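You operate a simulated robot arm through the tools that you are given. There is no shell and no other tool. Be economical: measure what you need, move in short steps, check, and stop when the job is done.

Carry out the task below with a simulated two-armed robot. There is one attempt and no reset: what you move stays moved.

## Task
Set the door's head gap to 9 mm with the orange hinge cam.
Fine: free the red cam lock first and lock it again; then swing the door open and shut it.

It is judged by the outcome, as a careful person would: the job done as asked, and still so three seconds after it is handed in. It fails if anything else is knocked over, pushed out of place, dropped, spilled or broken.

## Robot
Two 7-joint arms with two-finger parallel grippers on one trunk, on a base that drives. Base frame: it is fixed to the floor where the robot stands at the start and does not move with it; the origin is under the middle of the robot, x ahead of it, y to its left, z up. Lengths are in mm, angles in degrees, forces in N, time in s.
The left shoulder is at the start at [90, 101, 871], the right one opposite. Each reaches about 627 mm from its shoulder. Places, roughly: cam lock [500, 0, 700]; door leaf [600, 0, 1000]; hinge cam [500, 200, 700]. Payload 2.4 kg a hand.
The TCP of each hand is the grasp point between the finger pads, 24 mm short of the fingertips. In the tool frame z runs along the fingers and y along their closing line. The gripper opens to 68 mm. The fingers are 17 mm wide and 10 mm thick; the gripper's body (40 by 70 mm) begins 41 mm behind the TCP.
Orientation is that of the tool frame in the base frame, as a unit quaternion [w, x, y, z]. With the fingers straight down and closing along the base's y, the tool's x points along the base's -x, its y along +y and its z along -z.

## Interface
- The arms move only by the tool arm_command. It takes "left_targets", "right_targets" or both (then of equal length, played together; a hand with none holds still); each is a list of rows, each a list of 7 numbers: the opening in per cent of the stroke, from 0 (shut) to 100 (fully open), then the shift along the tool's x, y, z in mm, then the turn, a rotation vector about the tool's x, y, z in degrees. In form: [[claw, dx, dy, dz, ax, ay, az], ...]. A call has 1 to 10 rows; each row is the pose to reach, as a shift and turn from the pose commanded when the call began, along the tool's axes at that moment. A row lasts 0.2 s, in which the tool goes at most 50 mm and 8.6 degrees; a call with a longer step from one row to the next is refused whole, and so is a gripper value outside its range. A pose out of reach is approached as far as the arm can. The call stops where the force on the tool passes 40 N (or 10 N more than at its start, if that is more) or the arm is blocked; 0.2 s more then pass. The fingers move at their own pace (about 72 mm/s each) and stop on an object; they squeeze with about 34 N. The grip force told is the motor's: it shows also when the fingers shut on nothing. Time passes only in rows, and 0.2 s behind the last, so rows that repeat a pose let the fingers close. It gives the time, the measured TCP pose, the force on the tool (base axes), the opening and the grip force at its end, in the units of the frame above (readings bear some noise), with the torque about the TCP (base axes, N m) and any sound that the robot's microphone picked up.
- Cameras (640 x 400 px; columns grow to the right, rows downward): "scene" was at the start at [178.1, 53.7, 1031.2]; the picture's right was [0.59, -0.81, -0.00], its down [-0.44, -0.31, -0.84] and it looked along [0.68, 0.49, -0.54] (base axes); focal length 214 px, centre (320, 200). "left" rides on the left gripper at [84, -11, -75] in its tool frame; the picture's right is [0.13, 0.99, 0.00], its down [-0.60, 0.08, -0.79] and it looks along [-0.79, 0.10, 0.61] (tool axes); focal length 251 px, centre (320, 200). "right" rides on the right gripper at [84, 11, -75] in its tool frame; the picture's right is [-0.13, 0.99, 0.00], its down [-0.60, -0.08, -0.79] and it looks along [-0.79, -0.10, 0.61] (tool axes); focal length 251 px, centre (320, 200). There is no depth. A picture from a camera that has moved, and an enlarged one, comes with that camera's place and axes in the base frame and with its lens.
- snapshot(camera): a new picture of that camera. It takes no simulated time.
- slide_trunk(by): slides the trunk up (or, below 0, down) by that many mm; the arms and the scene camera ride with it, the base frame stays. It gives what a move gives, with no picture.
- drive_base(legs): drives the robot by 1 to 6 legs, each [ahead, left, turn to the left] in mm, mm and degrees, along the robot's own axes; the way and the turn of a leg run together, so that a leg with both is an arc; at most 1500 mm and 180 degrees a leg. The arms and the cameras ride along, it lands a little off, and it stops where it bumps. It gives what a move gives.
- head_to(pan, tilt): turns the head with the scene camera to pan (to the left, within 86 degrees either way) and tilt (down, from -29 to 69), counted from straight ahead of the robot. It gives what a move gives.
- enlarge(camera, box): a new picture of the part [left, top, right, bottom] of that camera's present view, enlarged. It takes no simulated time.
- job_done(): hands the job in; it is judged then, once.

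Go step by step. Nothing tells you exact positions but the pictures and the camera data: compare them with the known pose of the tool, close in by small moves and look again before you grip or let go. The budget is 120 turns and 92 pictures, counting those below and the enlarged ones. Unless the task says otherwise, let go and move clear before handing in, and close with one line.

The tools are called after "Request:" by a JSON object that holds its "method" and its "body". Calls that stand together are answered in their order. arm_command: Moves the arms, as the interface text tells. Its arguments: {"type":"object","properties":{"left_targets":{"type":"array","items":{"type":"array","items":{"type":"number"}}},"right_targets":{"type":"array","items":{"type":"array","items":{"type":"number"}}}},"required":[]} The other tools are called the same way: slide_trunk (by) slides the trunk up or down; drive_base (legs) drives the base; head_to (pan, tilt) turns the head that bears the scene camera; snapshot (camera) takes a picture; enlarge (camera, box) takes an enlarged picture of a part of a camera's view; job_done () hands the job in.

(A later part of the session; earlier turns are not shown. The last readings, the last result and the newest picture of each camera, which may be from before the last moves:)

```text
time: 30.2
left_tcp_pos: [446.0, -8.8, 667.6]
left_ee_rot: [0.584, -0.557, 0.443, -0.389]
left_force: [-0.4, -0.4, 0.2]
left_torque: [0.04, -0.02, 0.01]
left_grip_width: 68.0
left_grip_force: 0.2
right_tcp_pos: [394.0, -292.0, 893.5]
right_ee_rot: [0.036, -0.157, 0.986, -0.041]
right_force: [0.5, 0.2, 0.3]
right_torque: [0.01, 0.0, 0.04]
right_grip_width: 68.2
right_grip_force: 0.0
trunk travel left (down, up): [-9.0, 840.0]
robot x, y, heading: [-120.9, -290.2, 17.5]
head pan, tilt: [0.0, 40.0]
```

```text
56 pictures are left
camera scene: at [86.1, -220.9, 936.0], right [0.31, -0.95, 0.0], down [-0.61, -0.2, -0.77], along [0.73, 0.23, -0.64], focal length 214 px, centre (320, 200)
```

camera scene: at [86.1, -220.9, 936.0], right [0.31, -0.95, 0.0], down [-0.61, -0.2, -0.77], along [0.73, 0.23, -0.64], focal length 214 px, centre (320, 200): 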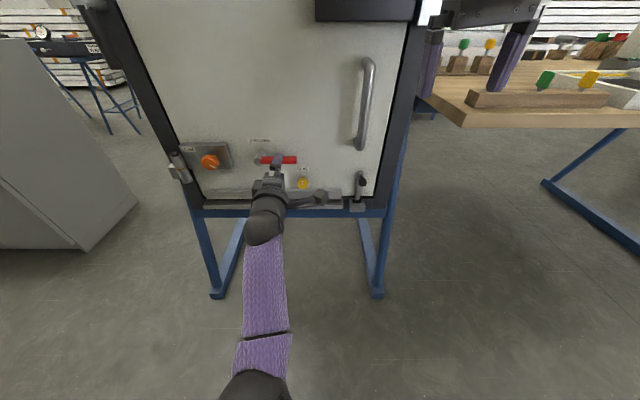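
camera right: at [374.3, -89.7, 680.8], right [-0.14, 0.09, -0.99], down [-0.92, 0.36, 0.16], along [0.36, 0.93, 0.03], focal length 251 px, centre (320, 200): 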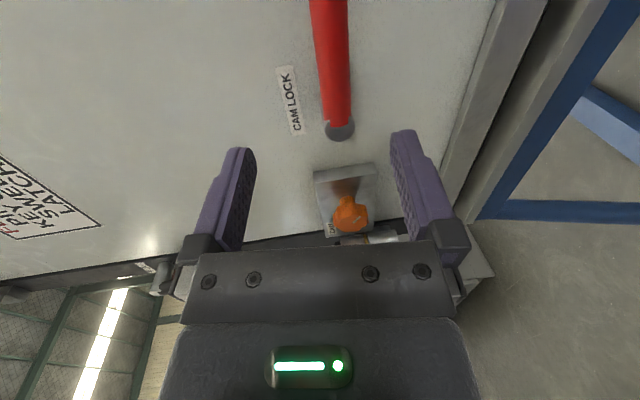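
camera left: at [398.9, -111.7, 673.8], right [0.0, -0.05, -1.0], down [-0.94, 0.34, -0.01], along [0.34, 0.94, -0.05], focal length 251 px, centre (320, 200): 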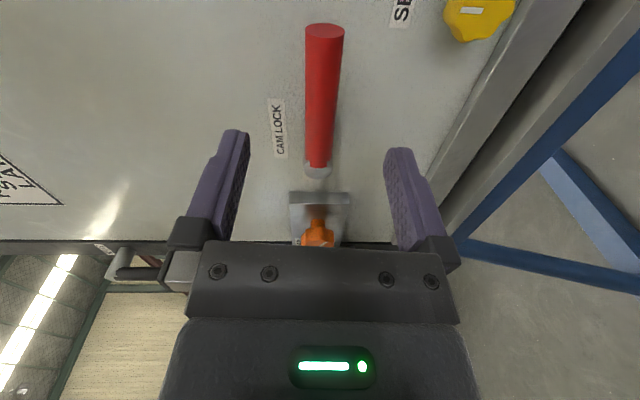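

The fingers straddle the lever line. I'll advance onto it and close.

Request:
{"method": "arm_command", "body": {"left_targets": [[100, 0, 0, 25, 0, 0, 0], [100, 0, 0, 45, 0, 0, 0], [100, 0, 0, 58, 0, 0, 0], [100, 0, 0, 66, 0, 0, 0]]}}

Request:
{"method": "snapshot", "body": {"camera": "left"}}

```text
time: 31.2
left_tcp_pos: [507.9, 12.7, 666.7]
left_ee_rot: [0.584, -0.557, 0.445, -0.388]
left_force: [0.7, 0.3, 0.2]
left_torque: [-0.01, -0.01, -0.03]
left_grip_width: 68.2
left_grip_force: 0.0
right_tcp_pos: [395.0, -290.2, 894.6]
right_ee_rot: [0.036, -0.156, 0.986, -0.04]
right_force: [-0.2, 0.3, 0.4]
right_torque: [0.02, -0.01, 0.01]
right_grip_width: 67.9
right_grip_force: 0.1
trunk travel left (down, up): [-9.0, 840.0]
robot x, y, heading: [-121.7, -287.4, 17.6]
head pan, tilt: [0.0, 40.0]
```

```text
55 pictures are left
camera left: at [462.3, -91.1, 673.3], right [0.0, -0.05, -1.0], down [-0.94, 0.34, -0.01], along [0.34, 0.94, -0.04], focal length 251 px, centre (320, 200)
```

left: 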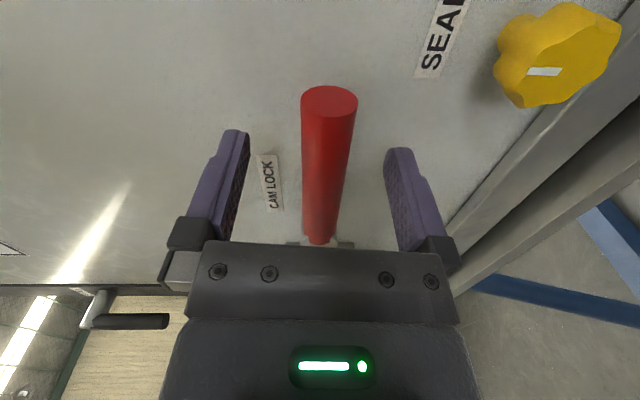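

Request:
{"method": "arm_command", "body": {"left_targets": [[40, 0, 0, 5, 0, 0, 0], [0, 0, 0, 5, 0, 0, 0], [0, 0, 0, 5, 0, 0, 0], [0, 0, 0, 5, 0, 0, 0]]}}

Request:
{"method": "snapshot", "body": {"camera": "left"}}

```text
time: 32.2
left_tcp_pos: [513.6, 12.9, 664.2]
left_ee_rot: [0.583, -0.559, 0.445, -0.388]
left_force: [-3.3, -1.7, -4.6]
left_torque: [-0.55, -0.17, 0.06]
left_grip_width: 21.7
left_grip_force: 38.6
right_tcp_pos: [394.6, -291.8, 893.6]
right_ee_rot: [0.036, -0.156, 0.986, -0.04]
right_force: [-0.3, -0.1, -0.1]
right_torque: [0.03, -0.01, 0.0]
right_grip_width: 68.1
right_grip_force: 0.2
trunk travel left (down, up): [-9.0, 840.0]
robot x, y, heading: [-126.3, -290.4, 17.9]
head pan, tilt: [0.0, 40.0]
```

```text
54 pictures are left
camera left: at [467.0, -89.9, 671.6], right [0.0, -0.05, -1.0], down [-0.94, 0.34, -0.01], along [0.34, 0.94, -0.05], focal length 251 px, centre (320, 200)
```

left: 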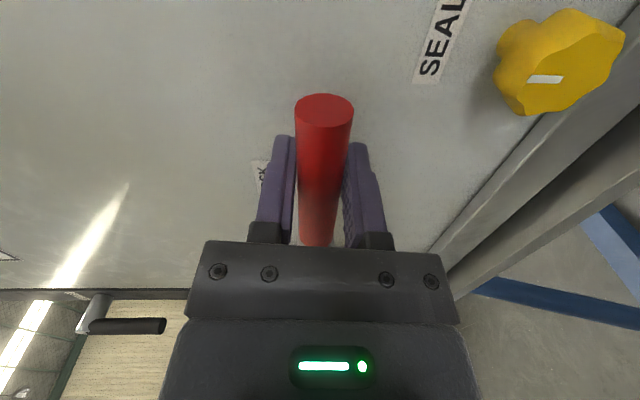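

Gripped (22 mm lever). I'll try turning it downward a little and feel the resistance.

Request:
{"method": "arm_command", "body": {"left_targets": [[0, -0.2, 4.3, 0, 0, 0, 4], [0, -0.6, 8.6, 0, 0, 0, 8], [0, -1.4, 12.9, 0, 0, 0, 12], [0, -2.4, 17.1, 0, 0, 0, 16]]}}

```text
time: 33.2
left_tcp_pos: [512.5, 15.8, 649.0]
left_ee_rot: [0.631, -0.489, 0.52, -0.303]
left_force: [-4.3, -13.5, -12.3]
left_torque: [-0.67, -0.2, -0.06]
left_grip_width: 21.7
left_grip_force: 38.8
right_tcp_pos: [395.8, -292.6, 893.9]
right_ee_rot: [0.036, -0.157, 0.986, -0.039]
right_force: [-0.3, 0.0, -0.1]
right_torque: [-0.01, -0.01, 0.03]
right_grip_width: 68.0
right_grip_force: 0.0
trunk travel left (down, up): [-9.0, 840.0]
robot x, y, heading: [-124.9, -292.4, 17.7]
head pan, tilt: [0.0, 40.0]
```

It turns downward. Continuing the arc.

Request:
{"method": "arm_command", "body": {"left_targets": [[0, -0.6, 8.6, 0, 0, 0, 8], [0, -2.4, 17.1, 0, 0, 0, 16], [0, -5.4, 25.2, 0, 0, 0, 24], [0, -9.4, 32.9, 0, 0, 0, 32], [0, -14.5, 39.9, 0, 0, 0, 40]]}}

Request:
{"method": "snapshot", "body": {"camera": "scene"}}

```text
time: 34.4
left_tcp_pos: [504.9, 43.9, 613.1]
left_ee_rot: [0.695, -0.284, 0.657, -0.067]
left_force: [0.4, -13.2, -28.6]
left_torque: [-0.33, -0.2, 0.08]
left_grip_width: 20.8
left_grip_force: 38.0
right_tcp_pos: [397.7, -290.3, 892.2]
right_ee_rot: [0.035, -0.157, 0.986, -0.039]
right_force: [0.1, 0.2, -0.4]
right_torque: [-0.03, -0.03, -0.02]
right_grip_width: 67.8
right_grip_force: 0.1
trunk travel left (down, up): [-9.0, 840.0]
robot x, y, heading: [-122.4, -286.9, 17.7]
head pan, tilt: [0.0, 40.0]
```

```text
53 pictures are left
camera scene: at [88.3, -220.4, 935.2], right [0.31, -0.95, 0.0], down [-0.61, -0.2, -0.76], along [0.73, 0.23, -0.65], focal length 214 px, centre (320, 200)
```

scene: 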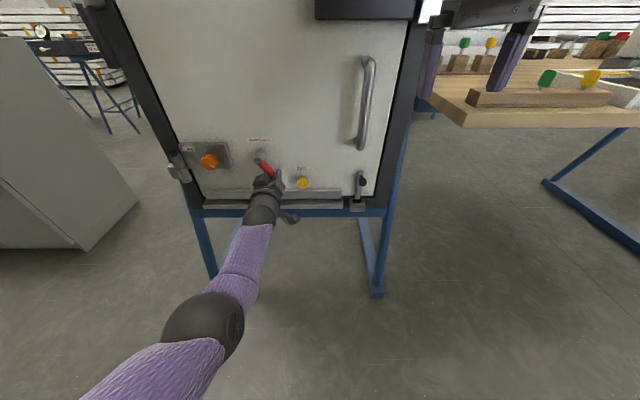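

Request:
{"method": "arm_command", "body": {"left_targets": [[0, 2.4, 9, 0, 0, 0, 8], [0, 0.5, 17.9, 0, 0, 0, 16], [0, -2.6, 26.4, 0, 0, 0, 24], [0, -6.9, 34.4, 0, 0, 0, 32], [0, -6.9, 34.4, 0, 0, 0, 32]]}}

Request:
{"method": "enlarge", "body": {"camera": "scene", "box": [170, 120, 330, 220]}}

```text
time: 35.1
left_tcp_pos: [500.3, 53.2, 610.2]
left_ee_rot: [0.703, -0.163, 0.691, 0.047]
left_force: [1.1, -7.3, 2.3]
left_torque: [-1.0, 0.01, -0.29]
left_grip_width: 23.6
left_grip_force: 39.5
right_tcp_pos: [394.1, -295.6, 895.2]
right_ee_rot: [0.035, -0.153, 0.987, -0.039]
right_force: [0.2, -1.2, -0.3]
right_torque: [-0.02, 0.03, 0.03]
right_grip_width: 67.9
right_grip_force: 0.1
trunk travel left (down, up): [-9.0, 840.0]
robot x, y, heading: [-127.0, -286.9, 17.3]
head pan, tilt: [0.0, 40.0]
stopped in row 3 (left hand): the force on the tool passed its limit at 46 N (the readings are from after the stop); the commanded pose is now the measured one
```

```text
4.00 times, centred on (250, 170) of scene
camera zoom: at [86.3, -223.1, 936.6], right [0.3, -0.95, 0.0], down [-0.61, -0.19, -0.77], along [0.73, 0.23, -0.64], focal length 858 px, centre (600, 320)
```

zoom: 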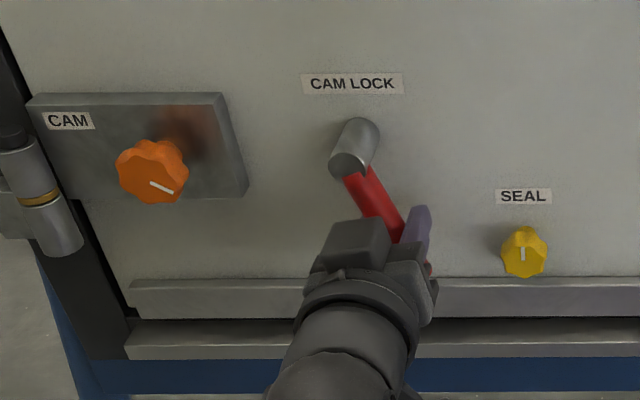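

It stopped at about 60° with a hard limit, likely its end stop. I'll release, back off and look.

Request:
{"method": "arm_command", "body": {"left_targets": [[30, 0, 0, 0, 0, 0, 0], [70, 0, 0, 0, 0, 0, 0], [100, 0, 0, -10, 0, 0, 0], [100, 0, 0, -50, 0, 0, 0], [100, 0, 0, -90, 0, 0, 0]]}}

Request:
{"method": "enlarge", "body": {"camera": "scene", "box": [170, 120, 330, 220]}}

Request:
{"method": "snapshot", "body": {"camera": "left"}}

```text
time: 36.3
left_tcp_pos: [414.6, 27.0, 612.3]
left_ee_rot: [0.701, -0.164, 0.692, 0.048]
left_force: [-0.6, -1.9, 0.2]
left_torque: [-0.02, -0.01, -0.02]
left_grip_width: 67.9
left_grip_force: 0.2
right_tcp_pos: [395.1, -294.8, 893.5]
right_ee_rot: [0.036, -0.155, 0.986, -0.04]
right_force: [0.7, 0.1, -0.4]
right_torque: [0.0, 0.04, -0.05]
right_grip_width: 68.0
right_grip_force: 0.0
trunk travel left (down, up): [-9.0, 840.0]
robot x, y, heading: [-123.1, -291.1, 17.5]
head pan, tilt: [0.0, 40.0]
```

```text
4.00 times, centred on (250, 170) of scene
camera zoom: at [86.5, -222.2, 936.0], right [0.3, -0.95, 0.0], down [-0.61, -0.19, -0.77], along [0.73, 0.23, -0.64], focal length 858 px, centre (600, 320)
```

zoom: 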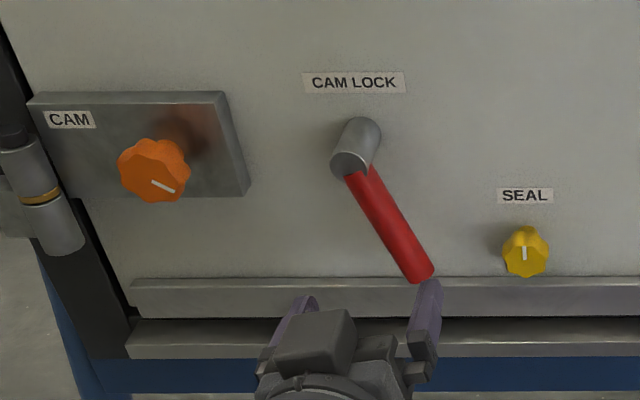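

```text
50 pictures are left
camera left: at [348.6, -18.4, 533.6], right [-0.28, 0.91, -0.29], down [-0.8, -0.06, 0.59], along [0.52, 0.4, 0.75], focal length 251 px, centre (320, 200)
```

left: 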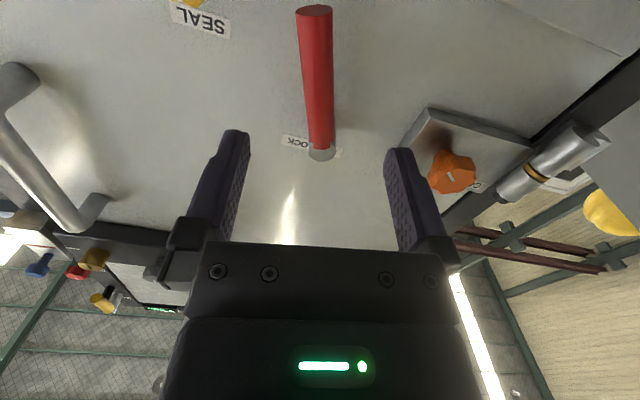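

The lever sits about 60° down. Next, drive left and bring the left hand in front of the orange knob.

Request:
{"method": "arm_command", "body": {"left_targets": [[100, -15, -2, 0, 0, 0, 5], [100, -35, -6, 0, 0, 0, 9.4], [100, -51, -8, 0, 0, 0, 9.4]]}}

Request:
{"method": "drive_base", "body": {"legs": [[0, 142, 0]]}}

Request:
{"method": "snapshot", "body": {"camera": "left"}}

```text
time: 37.1
left_tcp_pos: [416.2, 28.4, 662.9]
left_ee_rot: [0.696, -0.106, 0.702, 0.105]
left_force: [-0.8, 0.3, -0.9]
left_torque: [0.0, 0.03, -0.02]
left_grip_width: 68.2
left_grip_force: 0.1
right_tcp_pos: [395.0, -292.7, 893.7]
right_ee_rot: [0.036, -0.156, 0.986, -0.04]
right_force: [-1.1, -0.9, -0.3]
right_torque: [0.01, 0.02, 0.01]
right_grip_width: 67.9
right_grip_force: 0.0
trunk travel left (down, up): [-9.0, 840.0]
robot x, y, heading: [-127.0, -291.7, 17.5]
head pan, tilt: [0.0, 40.0]
```

```text
time: 38.5
left_tcp_pos: [370.6, 167.1, 663.6]
left_ee_rot: [0.696, -0.107, 0.702, 0.106]
left_force: [0.1, 0.5, -1.0]
left_torque: [0.0, 0.0, -0.01]
left_grip_width: 68.0
left_grip_force: 0.0
right_tcp_pos: [350.0, -154.5, 894.3]
right_ee_rot: [0.036, -0.155, 0.986, -0.04]
right_force: [0.6, -0.2, -0.6]
right_torque: [-0.01, -0.01, -0.01]
right_grip_width: 67.9
right_grip_force: 0.0
trunk travel left (down, up): [-9.0, 840.0]
robot x, y, heading: [-165.3, -149.1, 17.7]
head pan, tilt: [0.0, 40.0]
```

```text
49 pictures are left
camera left: at [300.6, 135.4, 581.4], right [-0.3, 0.95, -0.13], down [-0.78, -0.16, 0.61], along [0.56, 0.28, 0.78], focal length 251 px, centre (320, 200)
```

left: 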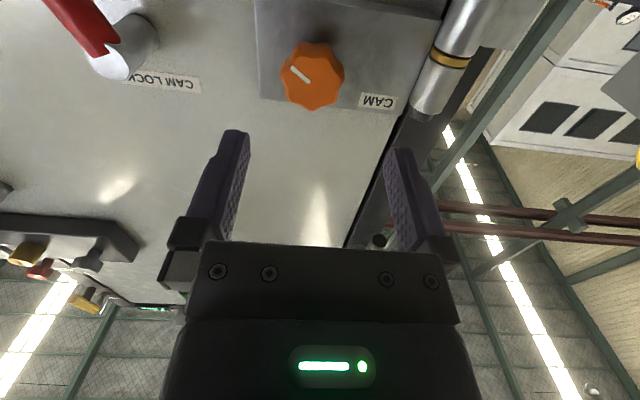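

Request:
{"method": "arm_command", "body": {"left_targets": [[100, 0, -3, 25, 0, 0, 0], [100, 0, -5, 50, 0, 0, 0], [100, 0, -5, 75, 0, 0, 0], [100, 0, -5, 86, 0, 0, 0], [50, 0, -5, 86, 0, 0, 0], [0, 0, -5, 86, 0, 0, 0], [0, 0, -5, 86, 0, 0, 0], [0, 0, -5, 86, 0, 0, 0]]}}

Request:
{"method": "snapshot", "body": {"camera": "left"}}

```text
time: 40.3
left_tcp_pos: [454.9, 188.9, 663.5]
left_ee_rot: [0.696, -0.107, 0.702, 0.106]
left_force: [2.7, 4.4, 0.6]
left_torque: [-0.26, 0.23, 0.12]
left_grip_width: 40.3
left_grip_force: 44.5
right_tcp_pos: [350.3, -155.2, 894.1]
right_ee_rot: [0.037, -0.156, 0.986, -0.04]
right_force: [0.2, -0.7, 0.1]
right_torque: [0.02, 0.03, 0.02]
right_grip_width: 67.9
right_grip_force: 0.0
trunk travel left (down, up): [-9.0, 840.0]
robot x, y, heading: [-167.9, -149.7, 17.7]
head pan, tilt: [0.0, 40.0]
```

```text
48 pictures are left
camera left: at [384.6, 156.1, 581.6], right [-0.3, 0.95, -0.13], down [-0.78, -0.16, 0.61], along [0.56, 0.28, 0.78], focal length 251 px, centre (320, 200)
```

left: 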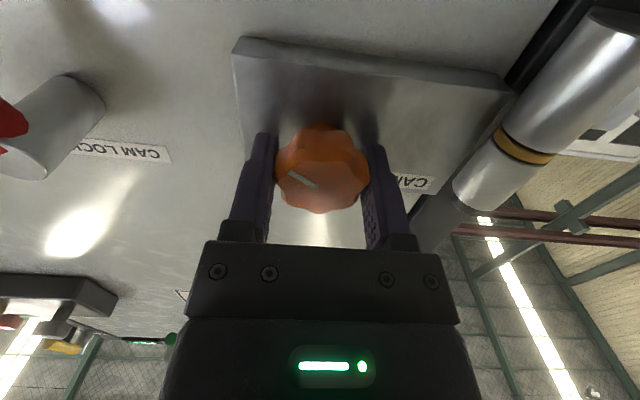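

Knob gripped. I'll turn it a little clockwise and read the display.

Request:
{"method": "arm_command", "body": {"left_targets": [[0, 0, 0, 0, 0, 0, 5], [0, 0, 0, 0, 0, 0, 10], [0, 0, 0, 0, 0, 0, 15], [0, 0, 0, 0, 0, 0, 20]]}}

Request:
{"method": "head_to", "body": {"pan": -25, "tilt": -20}}

Request:
{"method": "snapshot", "body": {"camera": "scene"}}

Request:
{"method": "snapshot", "body": {"camera": "left"}}

```text
time: 41.3
left_tcp_pos: [454.9, 188.2, 664.0]
left_ee_rot: [0.668, 0.018, 0.709, 0.225]
left_force: [1.2, -2.7, 11.2]
left_torque: [-0.62, 0.51, 0.77]
left_grip_width: 39.7
left_grip_force: 44.8
right_tcp_pos: [349.8, -155.6, 894.1]
right_ee_rot: [0.036, -0.156, 0.986, -0.039]
right_force: [-0.5, 1.5, -0.2]
right_torque: [0.03, -0.03, 0.0]
right_grip_width: 68.0
right_grip_force: 0.0
trunk travel left (down, up): [-9.0, 840.0]
robot x, y, heading: [-166.7, -151.6, 17.6]
head pan, tilt: [0.0, 40.0]
```

```text
time: 42.6
left_tcp_pos: [455.1, 188.8, 663.6]
left_ee_rot: [0.668, 0.017, 0.709, 0.225]
left_force: [6.0, -7.7, 12.3]
left_torque: [0.14, -1.04, 0.2]
left_grip_width: 39.9
left_grip_force: 45.0
right_tcp_pos: [350.7, -155.2, 893.5]
right_ee_rot: [0.036, -0.156, 0.986, -0.039]
right_force: [0.2, -0.5, -0.2]
right_torque: [0.01, 0.01, 0.01]
right_grip_width: 68.2
right_grip_force: 0.1
trunk travel left (down, up): [-9.0, 840.0]
robot x, y, heading: [-169.5, -151.0, 17.6]
head pan, tilt: [-25.0, -20.0]
```

```text
47 pictures are left
camera scene: at [36.3, -120.0, 1029.2], right [-0.13, -0.99, 0.0], down [0.34, -0.04, -0.94], along [0.93, -0.12, 0.34], focal length 214 px, centre (320, 200)
```

scene: 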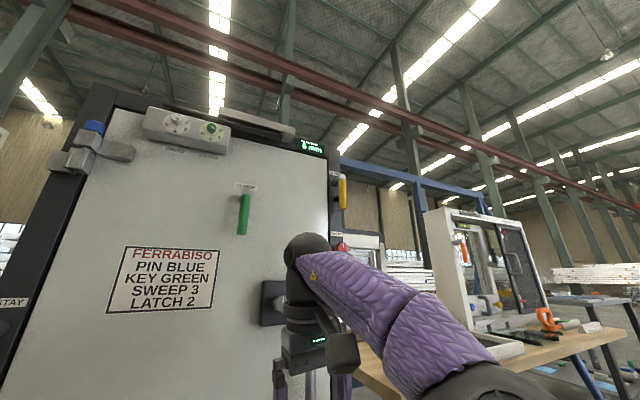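

```text
46 pictures are left
camera left: at [376.0, 183.2, 583.2], right [-0.29, 0.93, 0.22], down [-0.71, -0.36, 0.6], along [0.64, 0.02, 0.77], focal length 251 px, centre (320, 200)
```

left: 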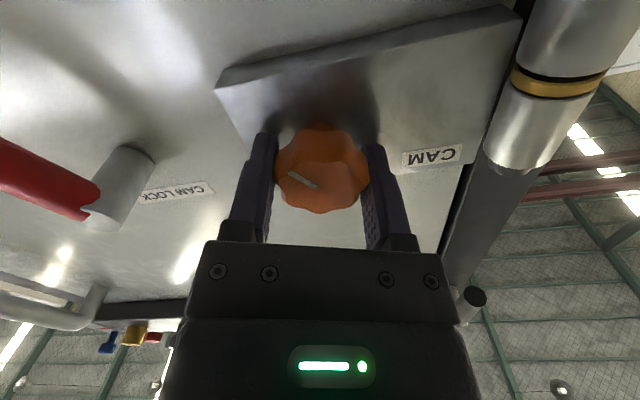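

Request:
{"method": "enlarge", "body": {"camera": "scene", "box": [280, 125, 344, 165]}}

```text
10.00 times, centred on (312, 145) of scene
camera zoom: at [36.3, -120.0, 1029.2], right [-0.13, -0.99, 0.0], down [0.34, -0.04, -0.94], along [0.93, -0.12, 0.34], focal length 2145 px, centre (400, 750)
```

zoom: 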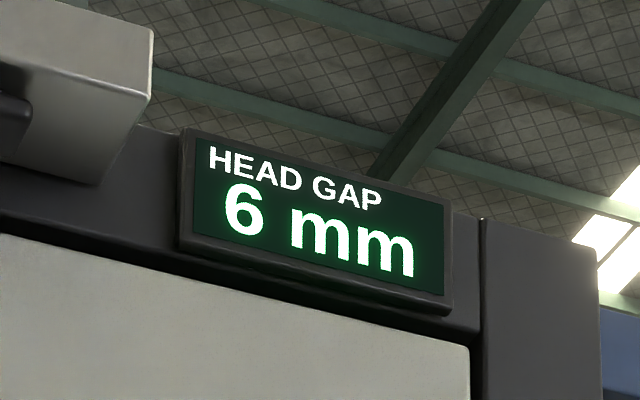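

The gap fell to 6 mm, so the other way raises it. I'll turn counter-clockwise and check again.

Request:
{"method": "arm_command", "body": {"left_targets": [[0, 0, 0, 0, 0, 0, -7], [0, 0, 0, 0, 0, 0, -14], [0, 0, 0, 0, 0, 0, -21], [0, 0, 0, 0, 0, 0, -28], [0, 0, 0, 0, 0, 0, -35], [0, 0, 0, 0, 0, 0, -42]]}}

Request:
{"method": "enlarge", "body": {"camera": "scene", "box": [280, 125, 344, 165]}}

```text
time: 44.0
left_tcp_pos: [454.5, 189.5, 662.1]
left_ee_rot: [0.703, -0.241, 0.669, -0.029]
left_force: [5.9, 2.4, 5.7]
left_torque: [0.46, -1.23, 0.5]
left_grip_width: 39.9
left_grip_force: 44.8
right_tcp_pos: [350.0, -152.3, 893.2]
right_ee_rot: [0.037, -0.156, 0.986, -0.04]
right_force: [-0.1, -1.0, 0.5]
right_torque: [0.0, -0.05, -0.03]
right_grip_width: 67.8
right_grip_force: 0.0
trunk travel left (down, up): [-9.0, 840.0]
robot x, y, heading: [-163.5, -154.2, 17.7]
head pan, tilt: [-25.0, -20.0]
```

```text
10.00 times, centred on (312, 145) of scene
camera zoom: at [36.6, -118.8, 1028.9], right [-0.13, -0.99, 0.0], down [0.34, -0.04, -0.94], along [0.93, -0.12, 0.34], focal length 2145 px, centre (400, 750)
```

zoom: 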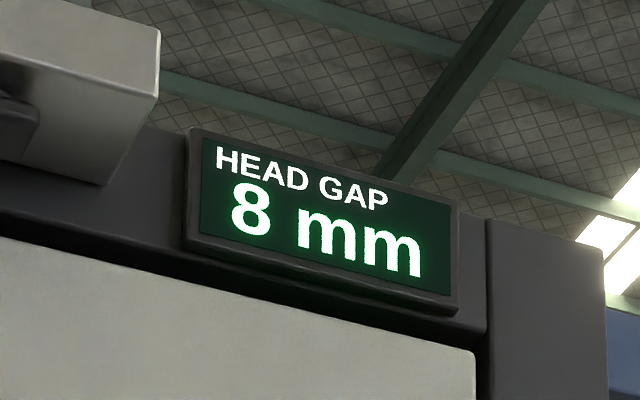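

Request:
{"method": "arm_command", "body": {"left_targets": [[0, 0, 0, 0, 0, 0, -6], [0, 0, 0, 0, 0, 0, -12], [0, 0, 0, 0, 0, 0, -12]]}}

Request:
{"method": "enlarge", "body": {"camera": "scene", "box": [280, 125, 344, 165]}}

Request:
{"method": "arm_command", "body": {"left_targets": [[0, 0, 0, 0, 0, 0, -4], [0, 0, 0, 0, 0, 0, -8], [0, 0, 0, 0, 0, 0, -8]]}}

Request:
{"method": "enlarge", "body": {"camera": "scene", "box": [280, 125, 344, 165]}}

```text
time: 44.8
left_tcp_pos: [454.1, 189.8, 661.0]
left_ee_rot: [0.696, -0.309, 0.64, -0.102]
left_force: [-3.0, 7.7, -3.1]
left_torque: [0.15, -0.86, 0.95]
left_grip_width: 39.6
left_grip_force: 44.6
right_tcp_pos: [350.4, -154.0, 894.6]
right_ee_rot: [0.036, -0.157, 0.986, -0.04]
right_force: [0.2, -0.1, -0.4]
right_torque: [-0.02, -0.01, -0.01]
right_grip_width: 68.0
right_grip_force: 0.1
trunk travel left (down, up): [-9.0, 840.0]
robot x, y, heading: [-167.0, -150.4, 17.9]
head pan, tilt: [-25.0, -20.0]
```

```text
10.00 times, centred on (312, 145) of scene
camera zoom: at [36.5, -118.0, 1028.9], right [-0.13, -0.99, 0.0], down [0.34, -0.04, -0.94], along [0.93, -0.12, 0.34], focal length 2145 px, centre (400, 750)
```

zoom: 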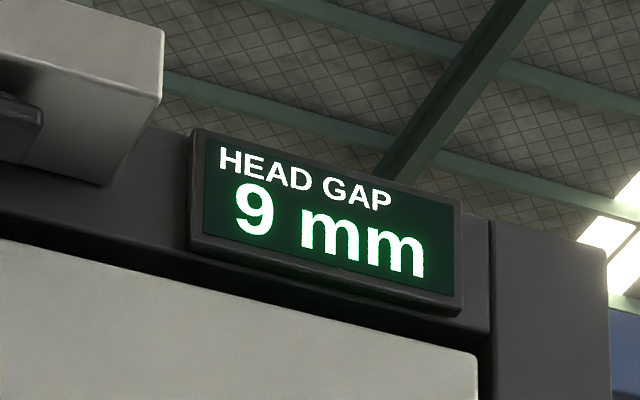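

```text
time: 45.6
left_tcp_pos: [453.7, 191.6, 659.6]
left_ee_rot: [0.687, -0.354, 0.617, -0.152]
left_force: [-2.1, 16.1, -6.1]
left_torque: [0.18, -0.76, 0.5]
left_grip_width: 39.9
left_grip_force: 44.8
right_tcp_pos: [351.6, -152.6, 893.1]
right_ee_rot: [0.035, -0.156, 0.986, -0.04]
right_force: [-0.6, 0.6, 0.7]
right_torque: [0.04, -0.01, 0.0]
right_grip_width: 67.9
right_grip_force: 0.1
trunk travel left (down, up): [-9.0, 840.0]
robot x, y, heading: [-168.1, -149.5, 17.7]
head pan, tilt: [-25.0, -20.0]
```

```text
10.00 times, centred on (312, 145) of scene
camera zoom: at [36.9, -117.2, 1028.8], right [-0.13, -0.99, 0.0], down [0.34, -0.04, -0.94], along [0.93, -0.12, 0.34], focal length 2145 px, centre (400, 750)
```

zoom: 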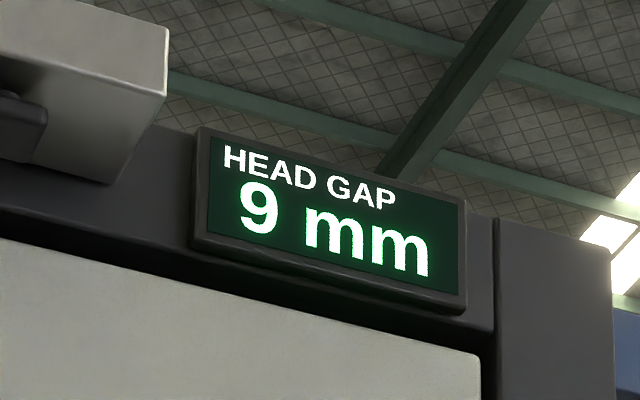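

Request:
{"method": "arm_command", "body": {"left_targets": [[0, 0, 0, 0, 0, 0, -4], [0, 0, 0, 0, 0, 0, -7], [0, 0, 0, 0, 0, 0, -7]]}}

Request:
{"method": "enlarge", "body": {"camera": "scene", "box": [280, 125, 344, 165]}}

```text
time: 46.4
left_tcp_pos: [453.8, 191.1, 659.6]
left_ee_rot: [0.676, -0.39, 0.595, -0.192]
left_force: [-14.0, 17.2, -14.2]
left_torque: [0.21, -0.66, 1.03]
left_grip_width: 39.8
left_grip_force: 45.6
right_tcp_pos: [350.5, -152.7, 893.7]
right_ee_rot: [0.036, -0.157, 0.986, -0.042]
right_force: [-0.3, -0.7, 0.2]
right_torque: [-0.02, -0.04, -0.02]
right_grip_width: 68.0
right_grip_force: 0.1
trunk travel left (down, up): [-9.0, 840.0]
robot x, y, heading: [-167.9, -153.9, 17.6]
head pan, tilt: [-25.0, -20.0]
```

```text
10.00 times, centred on (312, 145) of scene
camera zoom: at [36.7, -116.7, 1028.8], right [-0.13, -0.99, 0.0], down [0.34, -0.05, -0.94], along [0.93, -0.12, 0.34], focal length 2145 px, centre (400, 750)
```

zoom: 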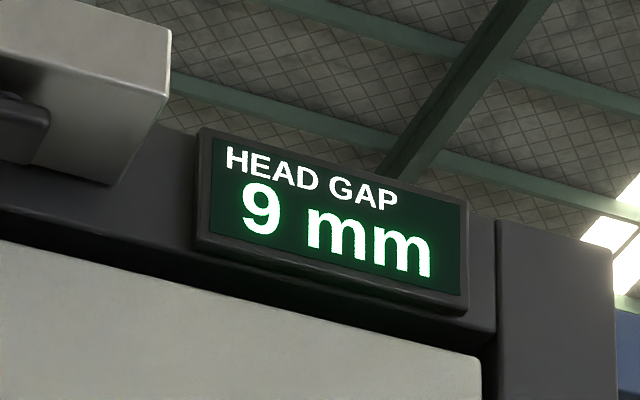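

Request:
{"method": "arm_command", "body": {"left_targets": [[0, 0, 0, 0, 0, 0, -4], [0, 0, 0, 0, 0, 0, -7], [0, 0, 0, 0, 0, 0, -7]]}}

Request:
{"method": "enlarge", "body": {"camera": "scene", "box": [280, 125, 344, 165]}}

Request:
{"method": "snapshot", "body": {"camera": "left"}}

```text
time: 47.2
left_tcp_pos: [453.6, 191.4, 659.8]
left_ee_rot: [0.662, -0.426, 0.571, -0.234]
left_force: [-26.3, 17.0, -24.8]
left_torque: [0.08, -0.04, 0.43]
left_grip_width: 39.6
left_grip_force: 44.7
right_tcp_pos: [351.2, -151.5, 893.8]
right_ee_rot: [0.036, -0.157, 0.986, -0.041]
right_force: [-0.9, 0.4, 0.3]
right_torque: [0.02, 0.01, -0.01]
right_grip_width: 67.9
right_grip_force: 0.2
trunk travel left (down, up): [-9.0, 840.0]
robot x, y, heading: [-165.3, -151.1, 17.6]
head pan, tilt: [-25.0, -20.0]
```

```text
10.00 times, centred on (312, 145) of scene
camera zoom: at [36.6, -116.4, 1028.7], right [-0.13, -0.99, 0.0], down [0.34, -0.05, -0.94], along [0.93, -0.12, 0.34], focal length 2145 px, centre (400, 750)
```

zoom: 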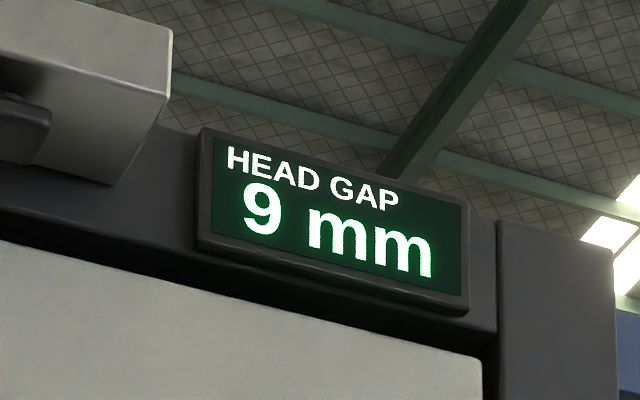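

```text
39 pictures are left
camera left: at [403.5, 96.7, 624.5], right [-0.14, 0.42, -0.9], down [-0.92, 0.29, 0.28], along [0.37, 0.86, 0.34], focal length 251 px, centre (320, 200)
```

left: 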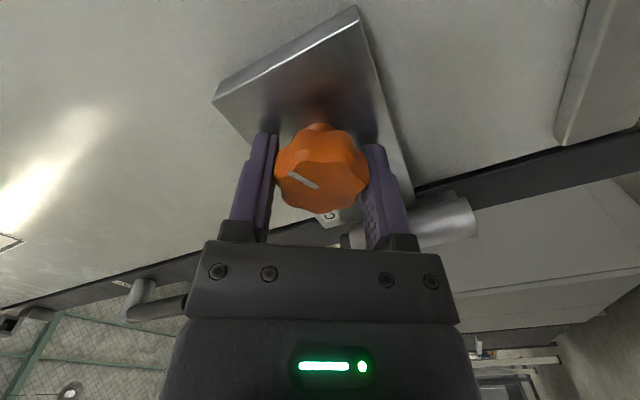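

9 mm holds from about −34° to −56° of turn; I'll settle mid-band at about −45°, then release the knob and back away.

Request:
{"method": "arm_command", "body": {"left_targets": [[0, 0, 0, 0, 0, 0, 5], [0, 0, 0, 0, 0, 0, 11], [0, 0, 0, 0, 0, 0, 11]]}}

Request:
{"method": "arm_command", "body": {"left_targets": [[40, 0, 0, 0, 0, 0, 0], [100, 0, 0, 0, 0, 0, 0], [100, 0, 0, -2, 0, 0, 0], [100, 0, 0, -30, 0, 0, 0], [100, 0, 0, -60, 0, 0, 0], [100, 0, 0, -90, 0, 0, 0]]}}

Request:
{"method": "enlarge", "body": {"camera": "scene", "box": [280, 125, 344, 165]}}

```text
time: 48.0
left_tcp_pos: [454.1, 190.9, 660.9]
left_ee_rot: [0.682, -0.37, 0.608, -0.169]
left_force: [-28.5, 19.0, -22.1]
left_torque: [-0.32, 0.86, -0.59]
left_grip_width: 39.8
left_grip_force: 44.6
right_tcp_pos: [351.6, -150.2, 894.7]
right_ee_rot: [0.036, -0.156, 0.986, -0.041]
right_force: [0.0, 0.0, 0.1]
right_torque: [0.01, 0.0, -0.01]
right_grip_width: 67.9
right_grip_force: 0.0
trunk travel left (down, up): [-9.0, 840.0]
robot x, y, heading: [-168.6, -150.1, 17.9]
head pan, tilt: [-25.0, -20.0]
```

```text
time: 49.4
left_tcp_pos: [369.5, 163.1, 664.3]
left_ee_rot: [0.683, -0.368, 0.608, -0.168]
left_force: [1.0, 0.1, 0.8]
left_torque: [0.03, -0.03, 0.01]
left_grip_width: 67.8
left_grip_force: 0.0
right_tcp_pos: [351.5, -155.1, 894.0]
right_ee_rot: [0.037, -0.156, 0.986, -0.04]
right_force: [-0.6, 0.6, 0.0]
right_torque: [0.0, 0.0, -0.04]
right_grip_width: 68.0
right_grip_force: 0.0
trunk travel left (down, up): [-9.0, 840.0]
robot x, y, heading: [-165.0, -152.2, 17.9]
head pan, tilt: [-25.0, -20.0]
```

```text
10.00 times, centred on (312, 145) of scene
camera zoom: at [36.8, -118.8, 1029.0], right [-0.13, -0.99, 0.0], down [0.34, -0.04, -0.94], along [0.93, -0.12, 0.34], focal length 2145 px, centre (400, 750)
```

zoom: 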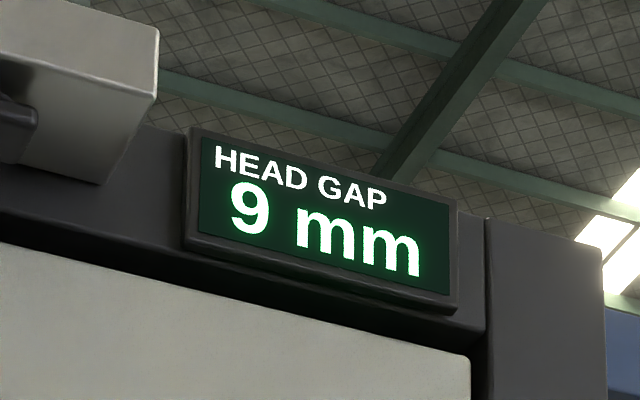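

The display holds 9 mm. Next I'll go back to the lever (now 60° down) to lock it again.

Request:
{"method": "drive_base", "body": {"legs": [[0, -142, 0]]}}

Request:
{"method": "arm_command", "body": {"left_targets": [[100, 15, 9, 0, 0, 0, 5], [100, 30, 18, 0, 0, 0, 10], [100, 44.8, 25.9, 0, 0, 0, 15]]}}

Request:
{"method": "snapshot", "body": {"camera": "left"}}

```text
time: 50.7
left_tcp_pos: [412.2, 29.6, 663.3]
left_ee_rot: [0.683, -0.368, 0.608, -0.168]
left_force: [-0.4, -0.5, 0.2]
left_torque: [0.05, 0.02, -0.01]
left_grip_width: 68.1
left_grip_force: 0.0
right_tcp_pos: [392.9, -287.6, 893.6]
right_ee_rot: [0.037, -0.157, 0.986, -0.04]
right_force: [-0.3, -1.0, -0.1]
right_torque: [0.0, -0.01, -0.03]
right_grip_width: 67.9
right_grip_force: 0.1
trunk travel left (down, up): [-9.0, 840.0]
robot x, y, heading: [-122.1, -281.1, 17.7]
head pan, tilt: [-25.0, -20.0]
```

```text
time: 51.5
left_tcp_pos: [414.2, 19.8, 612.7]
left_ee_rot: [0.699, -0.285, 0.651, -0.078]
left_force: [-0.3, 0.2, -0.6]
left_torque: [-0.01, 0.0, -0.03]
left_grip_width: 68.2
left_grip_force: 0.1
right_tcp_pos: [392.7, -286.9, 894.7]
right_ee_rot: [0.037, -0.156, 0.986, -0.04]
right_force: [0.5, -0.2, 0.3]
right_torque: [0.0, -0.01, -0.01]
right_grip_width: 67.8
right_grip_force: 0.1
trunk travel left (down, up): [-9.0, 840.0]
robot x, y, heading: [-123.3, -279.4, 17.8]
head pan, tilt: [-25.0, -20.0]
```

```text
37 pictures are left
camera left: at [357.2, -53.4, 548.1], right [-0.24, 0.76, -0.61], down [-0.86, 0.12, 0.49], along [0.44, 0.64, 0.62], focal length 251 px, centre (320, 200)
```

left: 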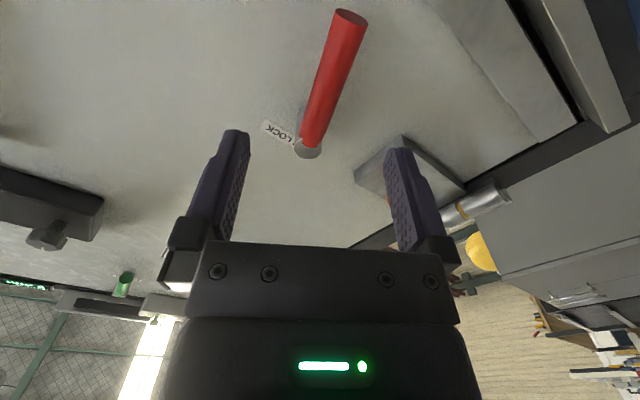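

The lever actually lies nearly vertical (about 80° down), as the wrist view shows. I'll roll to match, advance and grip.

Request:
{"method": "arm_command", "body": {"left_targets": [[100, 0, 3, 0, 0, 0, 7], [100, 0, 6, 0, 0, 0, 14], [100, 0, 8, 15, 0, 0, 20], [100, 0, 8, 45, 0, 0, 20], [100, 0, 8, 70, 0, 0, 20], [100, 0, 8, 91, 0, 0, 20], [100, 0, 8, 91, 0, 0, 20]]}}

Request:
{"method": "snapshot", "body": {"camera": "left"}}

```text
time: 53.1
left_tcp_pos: [501.8, 51.8, 609.5]
left_ee_rot: [0.703, -0.169, 0.69, 0.046]
left_force: [0.3, -0.4, -0.8]
left_torque: [-0.04, -0.02, -0.01]
left_grip_width: 68.3
left_grip_force: 0.0
right_tcp_pos: [393.7, -287.4, 894.4]
right_ee_rot: [0.036, -0.156, 0.986, -0.04]
right_force: [-0.4, 0.3, 0.2]
right_torque: [-0.01, 0.0, 0.0]
right_grip_width: 67.9
right_grip_force: 0.1
trunk travel left (down, up): [-9.0, 840.0]
robot x, y, heading: [-125.3, -284.6, 17.8]
head pan, tilt: [-25.0, -20.0]
```

```text
36 pictures are left
camera left: at [435.6, 5.2, 530.0], right [-0.29, 0.91, -0.3], down [-0.81, -0.06, 0.59], along [0.52, 0.41, 0.75], focal length 251 px, centre (320, 200)
```

left: 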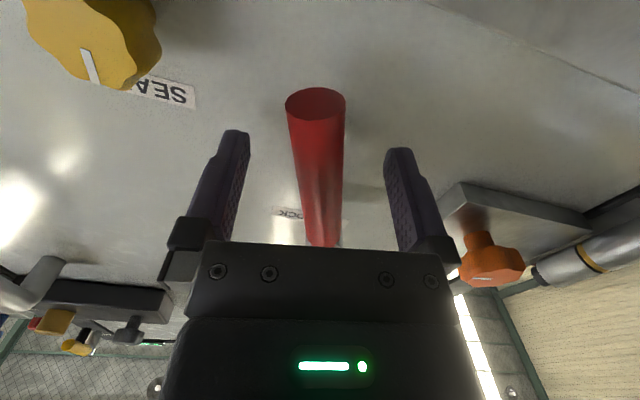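

Request:
{"method": "arm_command", "body": {"left_targets": [[40, 0, 0, 0, 0, 0, 0], [0, 0, 0, 0, 0, 0, 0], [0, 0, 0, 0, 0, 0, 0], [0, -0.6, -8.9, 0, 0, 0, -8], [0, -2.5, -17.6, 0, 0, 0, -16], [0, -5.5, -26, 0, 0, 0, -24], [0, -9.7, -33.9, 0, 0, 0, -32], [0, -15, -41.1, 0, 0, 0, -40]]}}

```text
time: 54.9
left_tcp_pos: [509.9, 22.9, 628.8]
left_ee_rot: [0.683, -0.383, 0.596, -0.179]
left_force: [-0.7, 6.3, -1.8]
left_torque: [-0.4, -0.32, 0.1]
left_grip_width: 23.1
left_grip_force: 39.6
right_tcp_pos: [393.4, -283.8, 893.8]
right_ee_rot: [0.037, -0.158, 0.986, -0.04]
right_force: [-0.7, 1.0, 0.7]
right_torque: [0.01, 0.03, -0.01]
right_grip_width: 68.0
right_grip_force: 0.0
trunk travel left (down, up): [-9.0, 840.0]
robot x, y, heading: [-125.1, -284.9, 18.1]
head pan, tilt: [-25.0, -20.0]
stopped in row 8 (left hand): the force on the tool passed its limit at 41 N (the readings are from after the stop); the commanded pose is now the measured one
```

Request:
{"method": "arm_command", "body": {"left_targets": [[0, -1, -8, 0, 0, 0, -8], [0, -4, -16, 0, 0, 0, -16], [0, -8, -23, 0, 0, 0, -24], [0, -13, -28.5, 0, 0, 0, -32], [0, -17.6, -32, 0, 0, 0, -39], [0, -19, -33.5, 0, 0, 0, -41]]}}

Request:
{"method": "head_to", "body": {"pan": 0, "tilt": 40}}

Request:
{"method": "enlarge", "body": {"camera": "scene", "box": [170, 120, 330, 220]}}

```text
time: 56.3
left_tcp_pos: [513.8, 13.4, 663.6]
left_ee_rot: [0.574, -0.568, 0.426, -0.407]
left_force: [-20.3, 6.6, -31.5]
left_torque: [-0.51, -0.03, 0.17]
left_grip_width: 20.6
left_grip_force: 37.6
right_tcp_pos: [395.5, -283.9, 891.8]
right_ee_rot: [0.035, -0.157, 0.986, -0.04]
right_force: [0.2, -0.8, 0.3]
right_torque: [-0.02, -0.02, 0.01]
right_grip_width: 68.0
right_grip_force: 0.1
trunk travel left (down, up): [-9.0, 840.0]
robot x, y, heading: [-124.9, -288.3, 18.3]
head pan, tilt: [-25.0, -20.0]
```

```text
time: 57.6
left_tcp_pos: [513.5, 12.7, 663.6]
left_ee_rot: [0.575, -0.568, 0.427, -0.405]
left_force: [-23.8, 0.1, -36.5]
left_torque: [-0.72, 0.0, -0.05]
left_grip_width: 20.9
left_grip_force: 37.9
right_tcp_pos: [394.4, -284.5, 892.7]
right_ee_rot: [0.035, -0.159, 0.986, -0.041]
right_force: [-0.4, -0.5, 0.3]
right_torque: [0.03, 0.0, 0.01]
right_grip_width: 67.8
right_grip_force: 0.0
trunk travel left (down, up): [-9.0, 840.0]
robot x, y, heading: [-121.6, -284.6, 18.1]
head pan, tilt: [0.0, 40.0]
```

```text
4.00 times, centred on (250, 170) of scene
camera zoom: at [86.0, -214.7, 935.5], right [0.31, -0.95, 0.0], down [-0.61, -0.2, -0.77], along [0.73, 0.23, -0.64], focal length 858 px, centre (600, 320)
```

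zoom: 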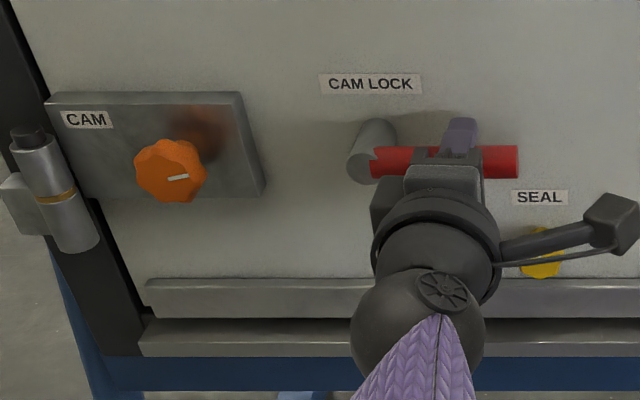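

The lever is back at its locked stop. I'll release, retract, unroll, and fold the right arm back, then look at the handle.

Request:
{"method": "arm_command", "body": {"left_targets": [[40, 0, 0, 0, 0, 0, 0], [100, 0, 0, 0, 0, 0, 0], [100, 0, 0, -4, 0, 0, 0], [100, 0, 0, -45, 0, 0, 0], [100, 0, 0, -90, 0, 0, 0], [100, 0, 0, -120, 0, 0, 0]]}}

Request:
{"method": "arm_command", "body": {"left_targets": [[100, 0, 0, 0, 0, 0, 8.6], [100, 0, 0, 0, 0, 0, 17.2], [100, 0, 0, 0, 0, 0, 25.8], [100, 0, 0, 0, 0, 0, 34.4], [100, 0, 0, 0, 0, 0, 43], [100, 0, 0, 0, 0, 0, 51.6], [100, 0, 0, 0, 0, 0, 60.2], [100, 0, 0, 0, 0, 0, 68.8], [100, 0, 0, 0, 0, 0, 77.4], [100, 0, 0, 0, 0, 0, 86]], "right_targets": [[100, 20, 0, 0, 0, 0, 0], [100, 40, 0, 0, 0, 0, 0], [100, 60, 0, 0, 0, 0, 0], [100, 80, 0, 0, 0, 0, 0], [100, 100, 0, 0, 0, 0, 0], [100, 120, 0, 0, 0, 0, 0], [100, 140, 0, 0, 0, 0, 0], [100, 150, 0, 0, 0, 0, 0], [100, 150, 0, 0, 0, 0, 0], [100, 150, 0, 0, 0, 0, 0]]}}

Request:
{"method": "head_to", "body": {"pan": -10, "tilt": 25}}

Request:
{"method": "snapshot", "body": {"camera": "scene"}}

```text
time: 59.0
left_tcp_pos: [400.0, -24.6, 668.7]
left_ee_rot: [0.577, -0.566, 0.426, -0.407]
left_force: [0.2, -0.2, -0.3]
left_torque: [-0.01, 0.0, -0.01]
left_grip_width: 68.1
left_grip_force: 0.1
right_tcp_pos: [394.0, -284.5, 893.9]
right_ee_rot: [0.037, -0.158, 0.986, -0.04]
right_force: [-0.4, -0.7, 0.1]
right_torque: [0.02, 0.0, 0.0]
right_grip_width: 68.0
right_grip_force: 0.1
trunk travel left (down, up): [-9.0, 840.0]
robot x, y, heading: [-125.4, -286.7, 17.9]
head pan, tilt: [0.0, 40.0]
```

```text
time: 61.2
left_tcp_pos: [399.0, -23.3, 668.7]
left_ee_rot: [0.699, -0.123, 0.698, 0.097]
left_force: [-0.5, -0.1, 0.0]
left_torque: [0.0, 0.0, 0.03]
left_grip_width: 67.8
left_grip_force: 0.0
right_tcp_pos: [250.6, -331.1, 885.6]
right_ee_rot: [0.037, -0.158, 0.986, -0.039]
right_force: [0.1, -0.8, 0.1]
right_torque: [-0.02, 0.01, 0.02]
right_grip_width: 67.8
right_grip_force: 0.1
trunk travel left (down, up): [-9.0, 840.0]
robot x, y, heading: [-122.7, -284.9, 17.9]
head pan, tilt: [0.0, 40.0]
```

```text
time: 62.0
left_tcp_pos: [399.5, -22.4, 668.4]
left_ee_rot: [0.699, -0.124, 0.697, 0.096]
left_force: [-0.2, 0.0, -0.1]
left_torque: [0.02, 0.0, 0.02]
left_grip_width: 68.1
left_grip_force: 0.1
right_tcp_pos: [251.6, -332.3, 885.3]
right_ee_rot: [0.036, -0.158, 0.986, -0.04]
right_force: [0.5, -0.6, 0.3]
right_torque: [0.03, 0.0, -0.03]
right_grip_width: 67.7
right_grip_force: 0.0
trunk travel left (down, up): [-9.0, 840.0]
robot x, y, heading: [-127.3, -285.0, 17.9]
head pan, tilt: [-10.0, 25.0]
```

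```text
34 pictures are left
camera scene: at [95.1, -229.5, 959.3], right [0.14, -0.99, 0.0], down [-0.42, -0.06, -0.91], along [0.9, 0.13, -0.42], focal length 214 px, centre (320, 200)
```

scene: 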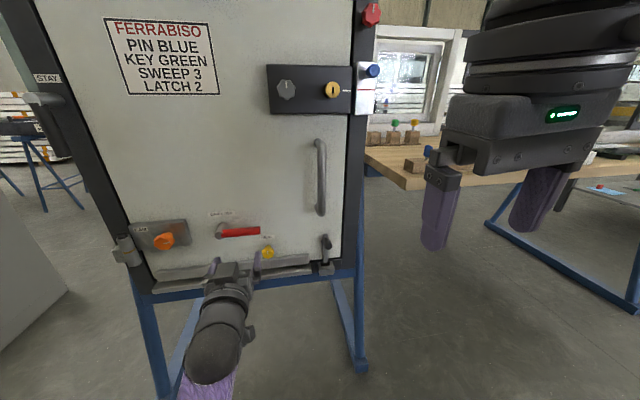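

The handle is a vertical bar at about (554,−165), z 712–879. I'll raise the left hand to z≈795 and drive right 183 mm so that it faces the bar.

Request:
{"method": "arm_command", "body": {"left_targets": [[100, -40, 0, 0, 0, 0, 0], [100, -80, 0, 0, 0, 0, 2], [100, -125, 0, 0, 0, 0, 2]]}}

Request:
{"method": "drive_base", "body": {"legs": [[0, -183, 0]]}}

Request:
{"method": "snapshot", "body": {"camera": "left"}}

Request:
{"method": "snapshot", "body": {"camera": "scene"}}

```text
time: 62.8
left_tcp_pos: [396.3, -17.1, 794.5]
left_ee_rot: [0.697, -0.112, 0.7, 0.108]
left_force: [-0.3, 0.4, 1.3]
left_torque: [-0.01, 0.01, 0.01]
left_grip_width: 67.9
left_grip_force: 0.1
right_tcp_pos: [250.3, -331.9, 885.0]
right_ee_rot: [0.037, -0.159, 0.986, -0.04]
right_force: [0.3, -0.7, -0.3]
right_torque: [0.05, -0.04, 0.0]
right_grip_width: 68.0
right_grip_force: 0.0
trunk travel left (down, up): [-9.0, 840.0]
robot x, y, heading: [-123.4, -283.9, 17.8]
head pan, tilt: [-10.0, 25.0]
```

```text
time: 64.3
left_tcp_pos: [453.2, -194.6, 795.0]
left_ee_rot: [0.697, -0.112, 0.7, 0.109]
left_force: [0.2, 0.2, -0.7]
left_torque: [0.0, 0.01, 0.0]
left_grip_width: 67.9
left_grip_force: 0.0
right_tcp_pos: [309.2, -510.3, 886.4]
right_ee_rot: [0.036, -0.159, 0.986, -0.04]
right_force: [0.6, -0.2, 0.0]
right_torque: [-0.01, -0.02, 0.02]
right_grip_width: 67.9
right_grip_force: 0.1
trunk travel left (down, up): [-9.0, 840.0]
robot x, y, heading: [-69.8, -464.9, 18.0]
head pan, tilt: [-10.0, 25.0]
```

```text
33 pictures are left
camera left: at [384.2, -227.7, 712.9], right [-0.31, 0.94, -0.13], down [-0.78, -0.17, 0.61], along [0.55, 0.29, 0.78], focal length 251 px, centre (320, 200)
```

left: 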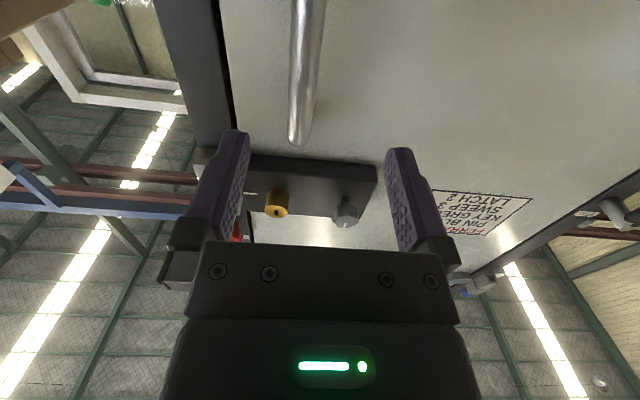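

```text
32 pictures are left
camera scene: at [152.7, -406.9, 959.3], right [0.14, -0.99, 0.0], down [-0.42, -0.06, -0.91], along [0.9, 0.13, -0.42], focal length 214 px, centre (320, 200)
```

scene: 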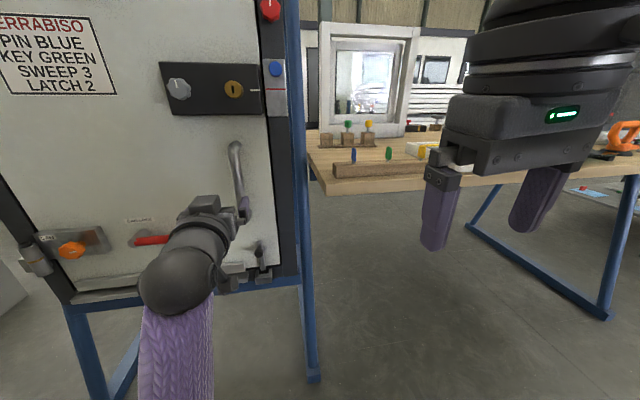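

The bar is about 115 mm ahead and slightly right of the hand. I'll advance and grip it.

Request:
{"method": "arm_command", "body": {"left_targets": [[100, 0, -4, 30, 0, 0, 0], [100, 0, -8, 60, 0, 0, 0], [100, 0, -8, 85, 0, 0, 0], [100, 0, -8, 105, 0, 0, 0], [50, 0, -8, 108, 0, 0, 0], [0, 0, -8, 108, 0, 0, 0], [0, 0, -8, 108, 0, 0, 0], [0, 0, -8, 108, 0, 0, 0]]}}

Request:
{"method": "snapshot", "body": {"camera": "left"}}

```text
time: 66.1
left_tcp_pos: [560.6, -170.2, 795.9]
left_ee_rot: [0.698, -0.111, 0.7, 0.108]
left_force: [4.9, -14.3, -0.3]
left_torque: [0.14, -0.32, -0.31]
left_grip_width: 21.6
left_grip_force: 38.4
right_tcp_pos: [308.3, -510.9, 885.1]
right_ee_rot: [0.037, -0.157, 0.986, -0.039]
right_force: [-0.5, 0.7, 0.4]
right_torque: [-0.02, 0.03, 0.01]
right_grip_width: 67.8
right_grip_force: 0.1
trunk travel left (down, up): [-9.0, 840.0]
robot x, y, heading: [-66.0, -463.4, 17.9]
head pan, tilt: [-10.0, 25.0]
```

```text
31 pictures are left
camera left: at [490.9, -204.6, 713.3], right [-0.3, 0.94, -0.13], down [-0.78, -0.17, 0.61], along [0.55, 0.29, 0.78], focal length 251 px, centre (320, 200)
```

left: 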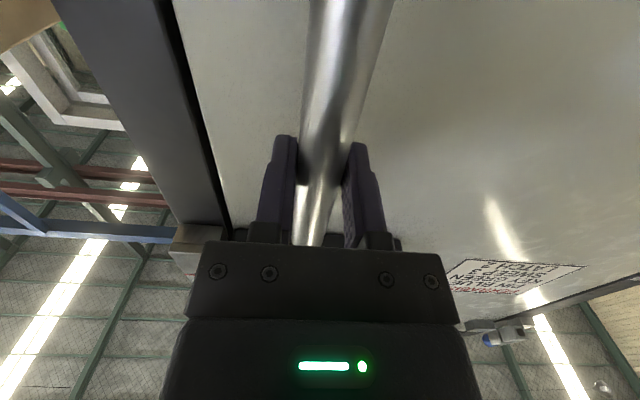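

Gripped. I'll pull gently to see whether the door is free.

Request:
{"method": "arm_command", "body": {"left_targets": [[0, 0, 0, -5, 0, 0, 0], [0, 0, 0, -10, 0, 0, 0], [0, 0, 0, -16, 0, 0, 0], [0, 0, 0, -22, 0, 0, 0]]}}

Request:
{"method": "snapshot", "body": {"camera": "left"}}

```text
time: 67.1
left_tcp_pos: [538.4, -177.5, 794.9]
left_ee_rot: [0.698, -0.111, 0.699, 0.109]
left_force: [6.9, -19.7, 5.3]
left_torque: [-0.08, 0.13, -0.32]
left_grip_width: 21.8
left_grip_force: 38.7
right_tcp_pos: [308.1, -511.8, 884.9]
right_ee_rot: [0.037, -0.158, 0.986, -0.039]
right_force: [1.2, -0.7, -0.1]
right_torque: [0.0, 0.02, 0.0]
right_grip_width: 68.1
right_grip_force: 0.1
trunk travel left (down, up): [-9.0, 840.0]
robot x, y, heading: [-64.8, -463.6, 18.0]
head pan, tilt: [-10.0, 25.0]
```

```text
30 pictures are left
camera left: at [469.0, -210.4, 713.2], right [-0.31, 0.94, -0.13], down [-0.78, -0.17, 0.61], along [0.55, 0.29, 0.78], focal length 251 px, centre (320, 200)
```

left: 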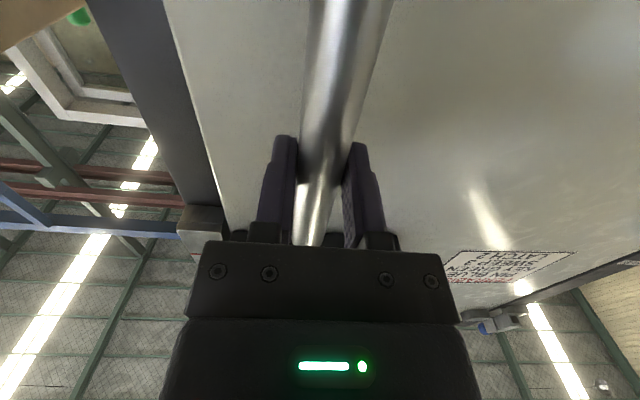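

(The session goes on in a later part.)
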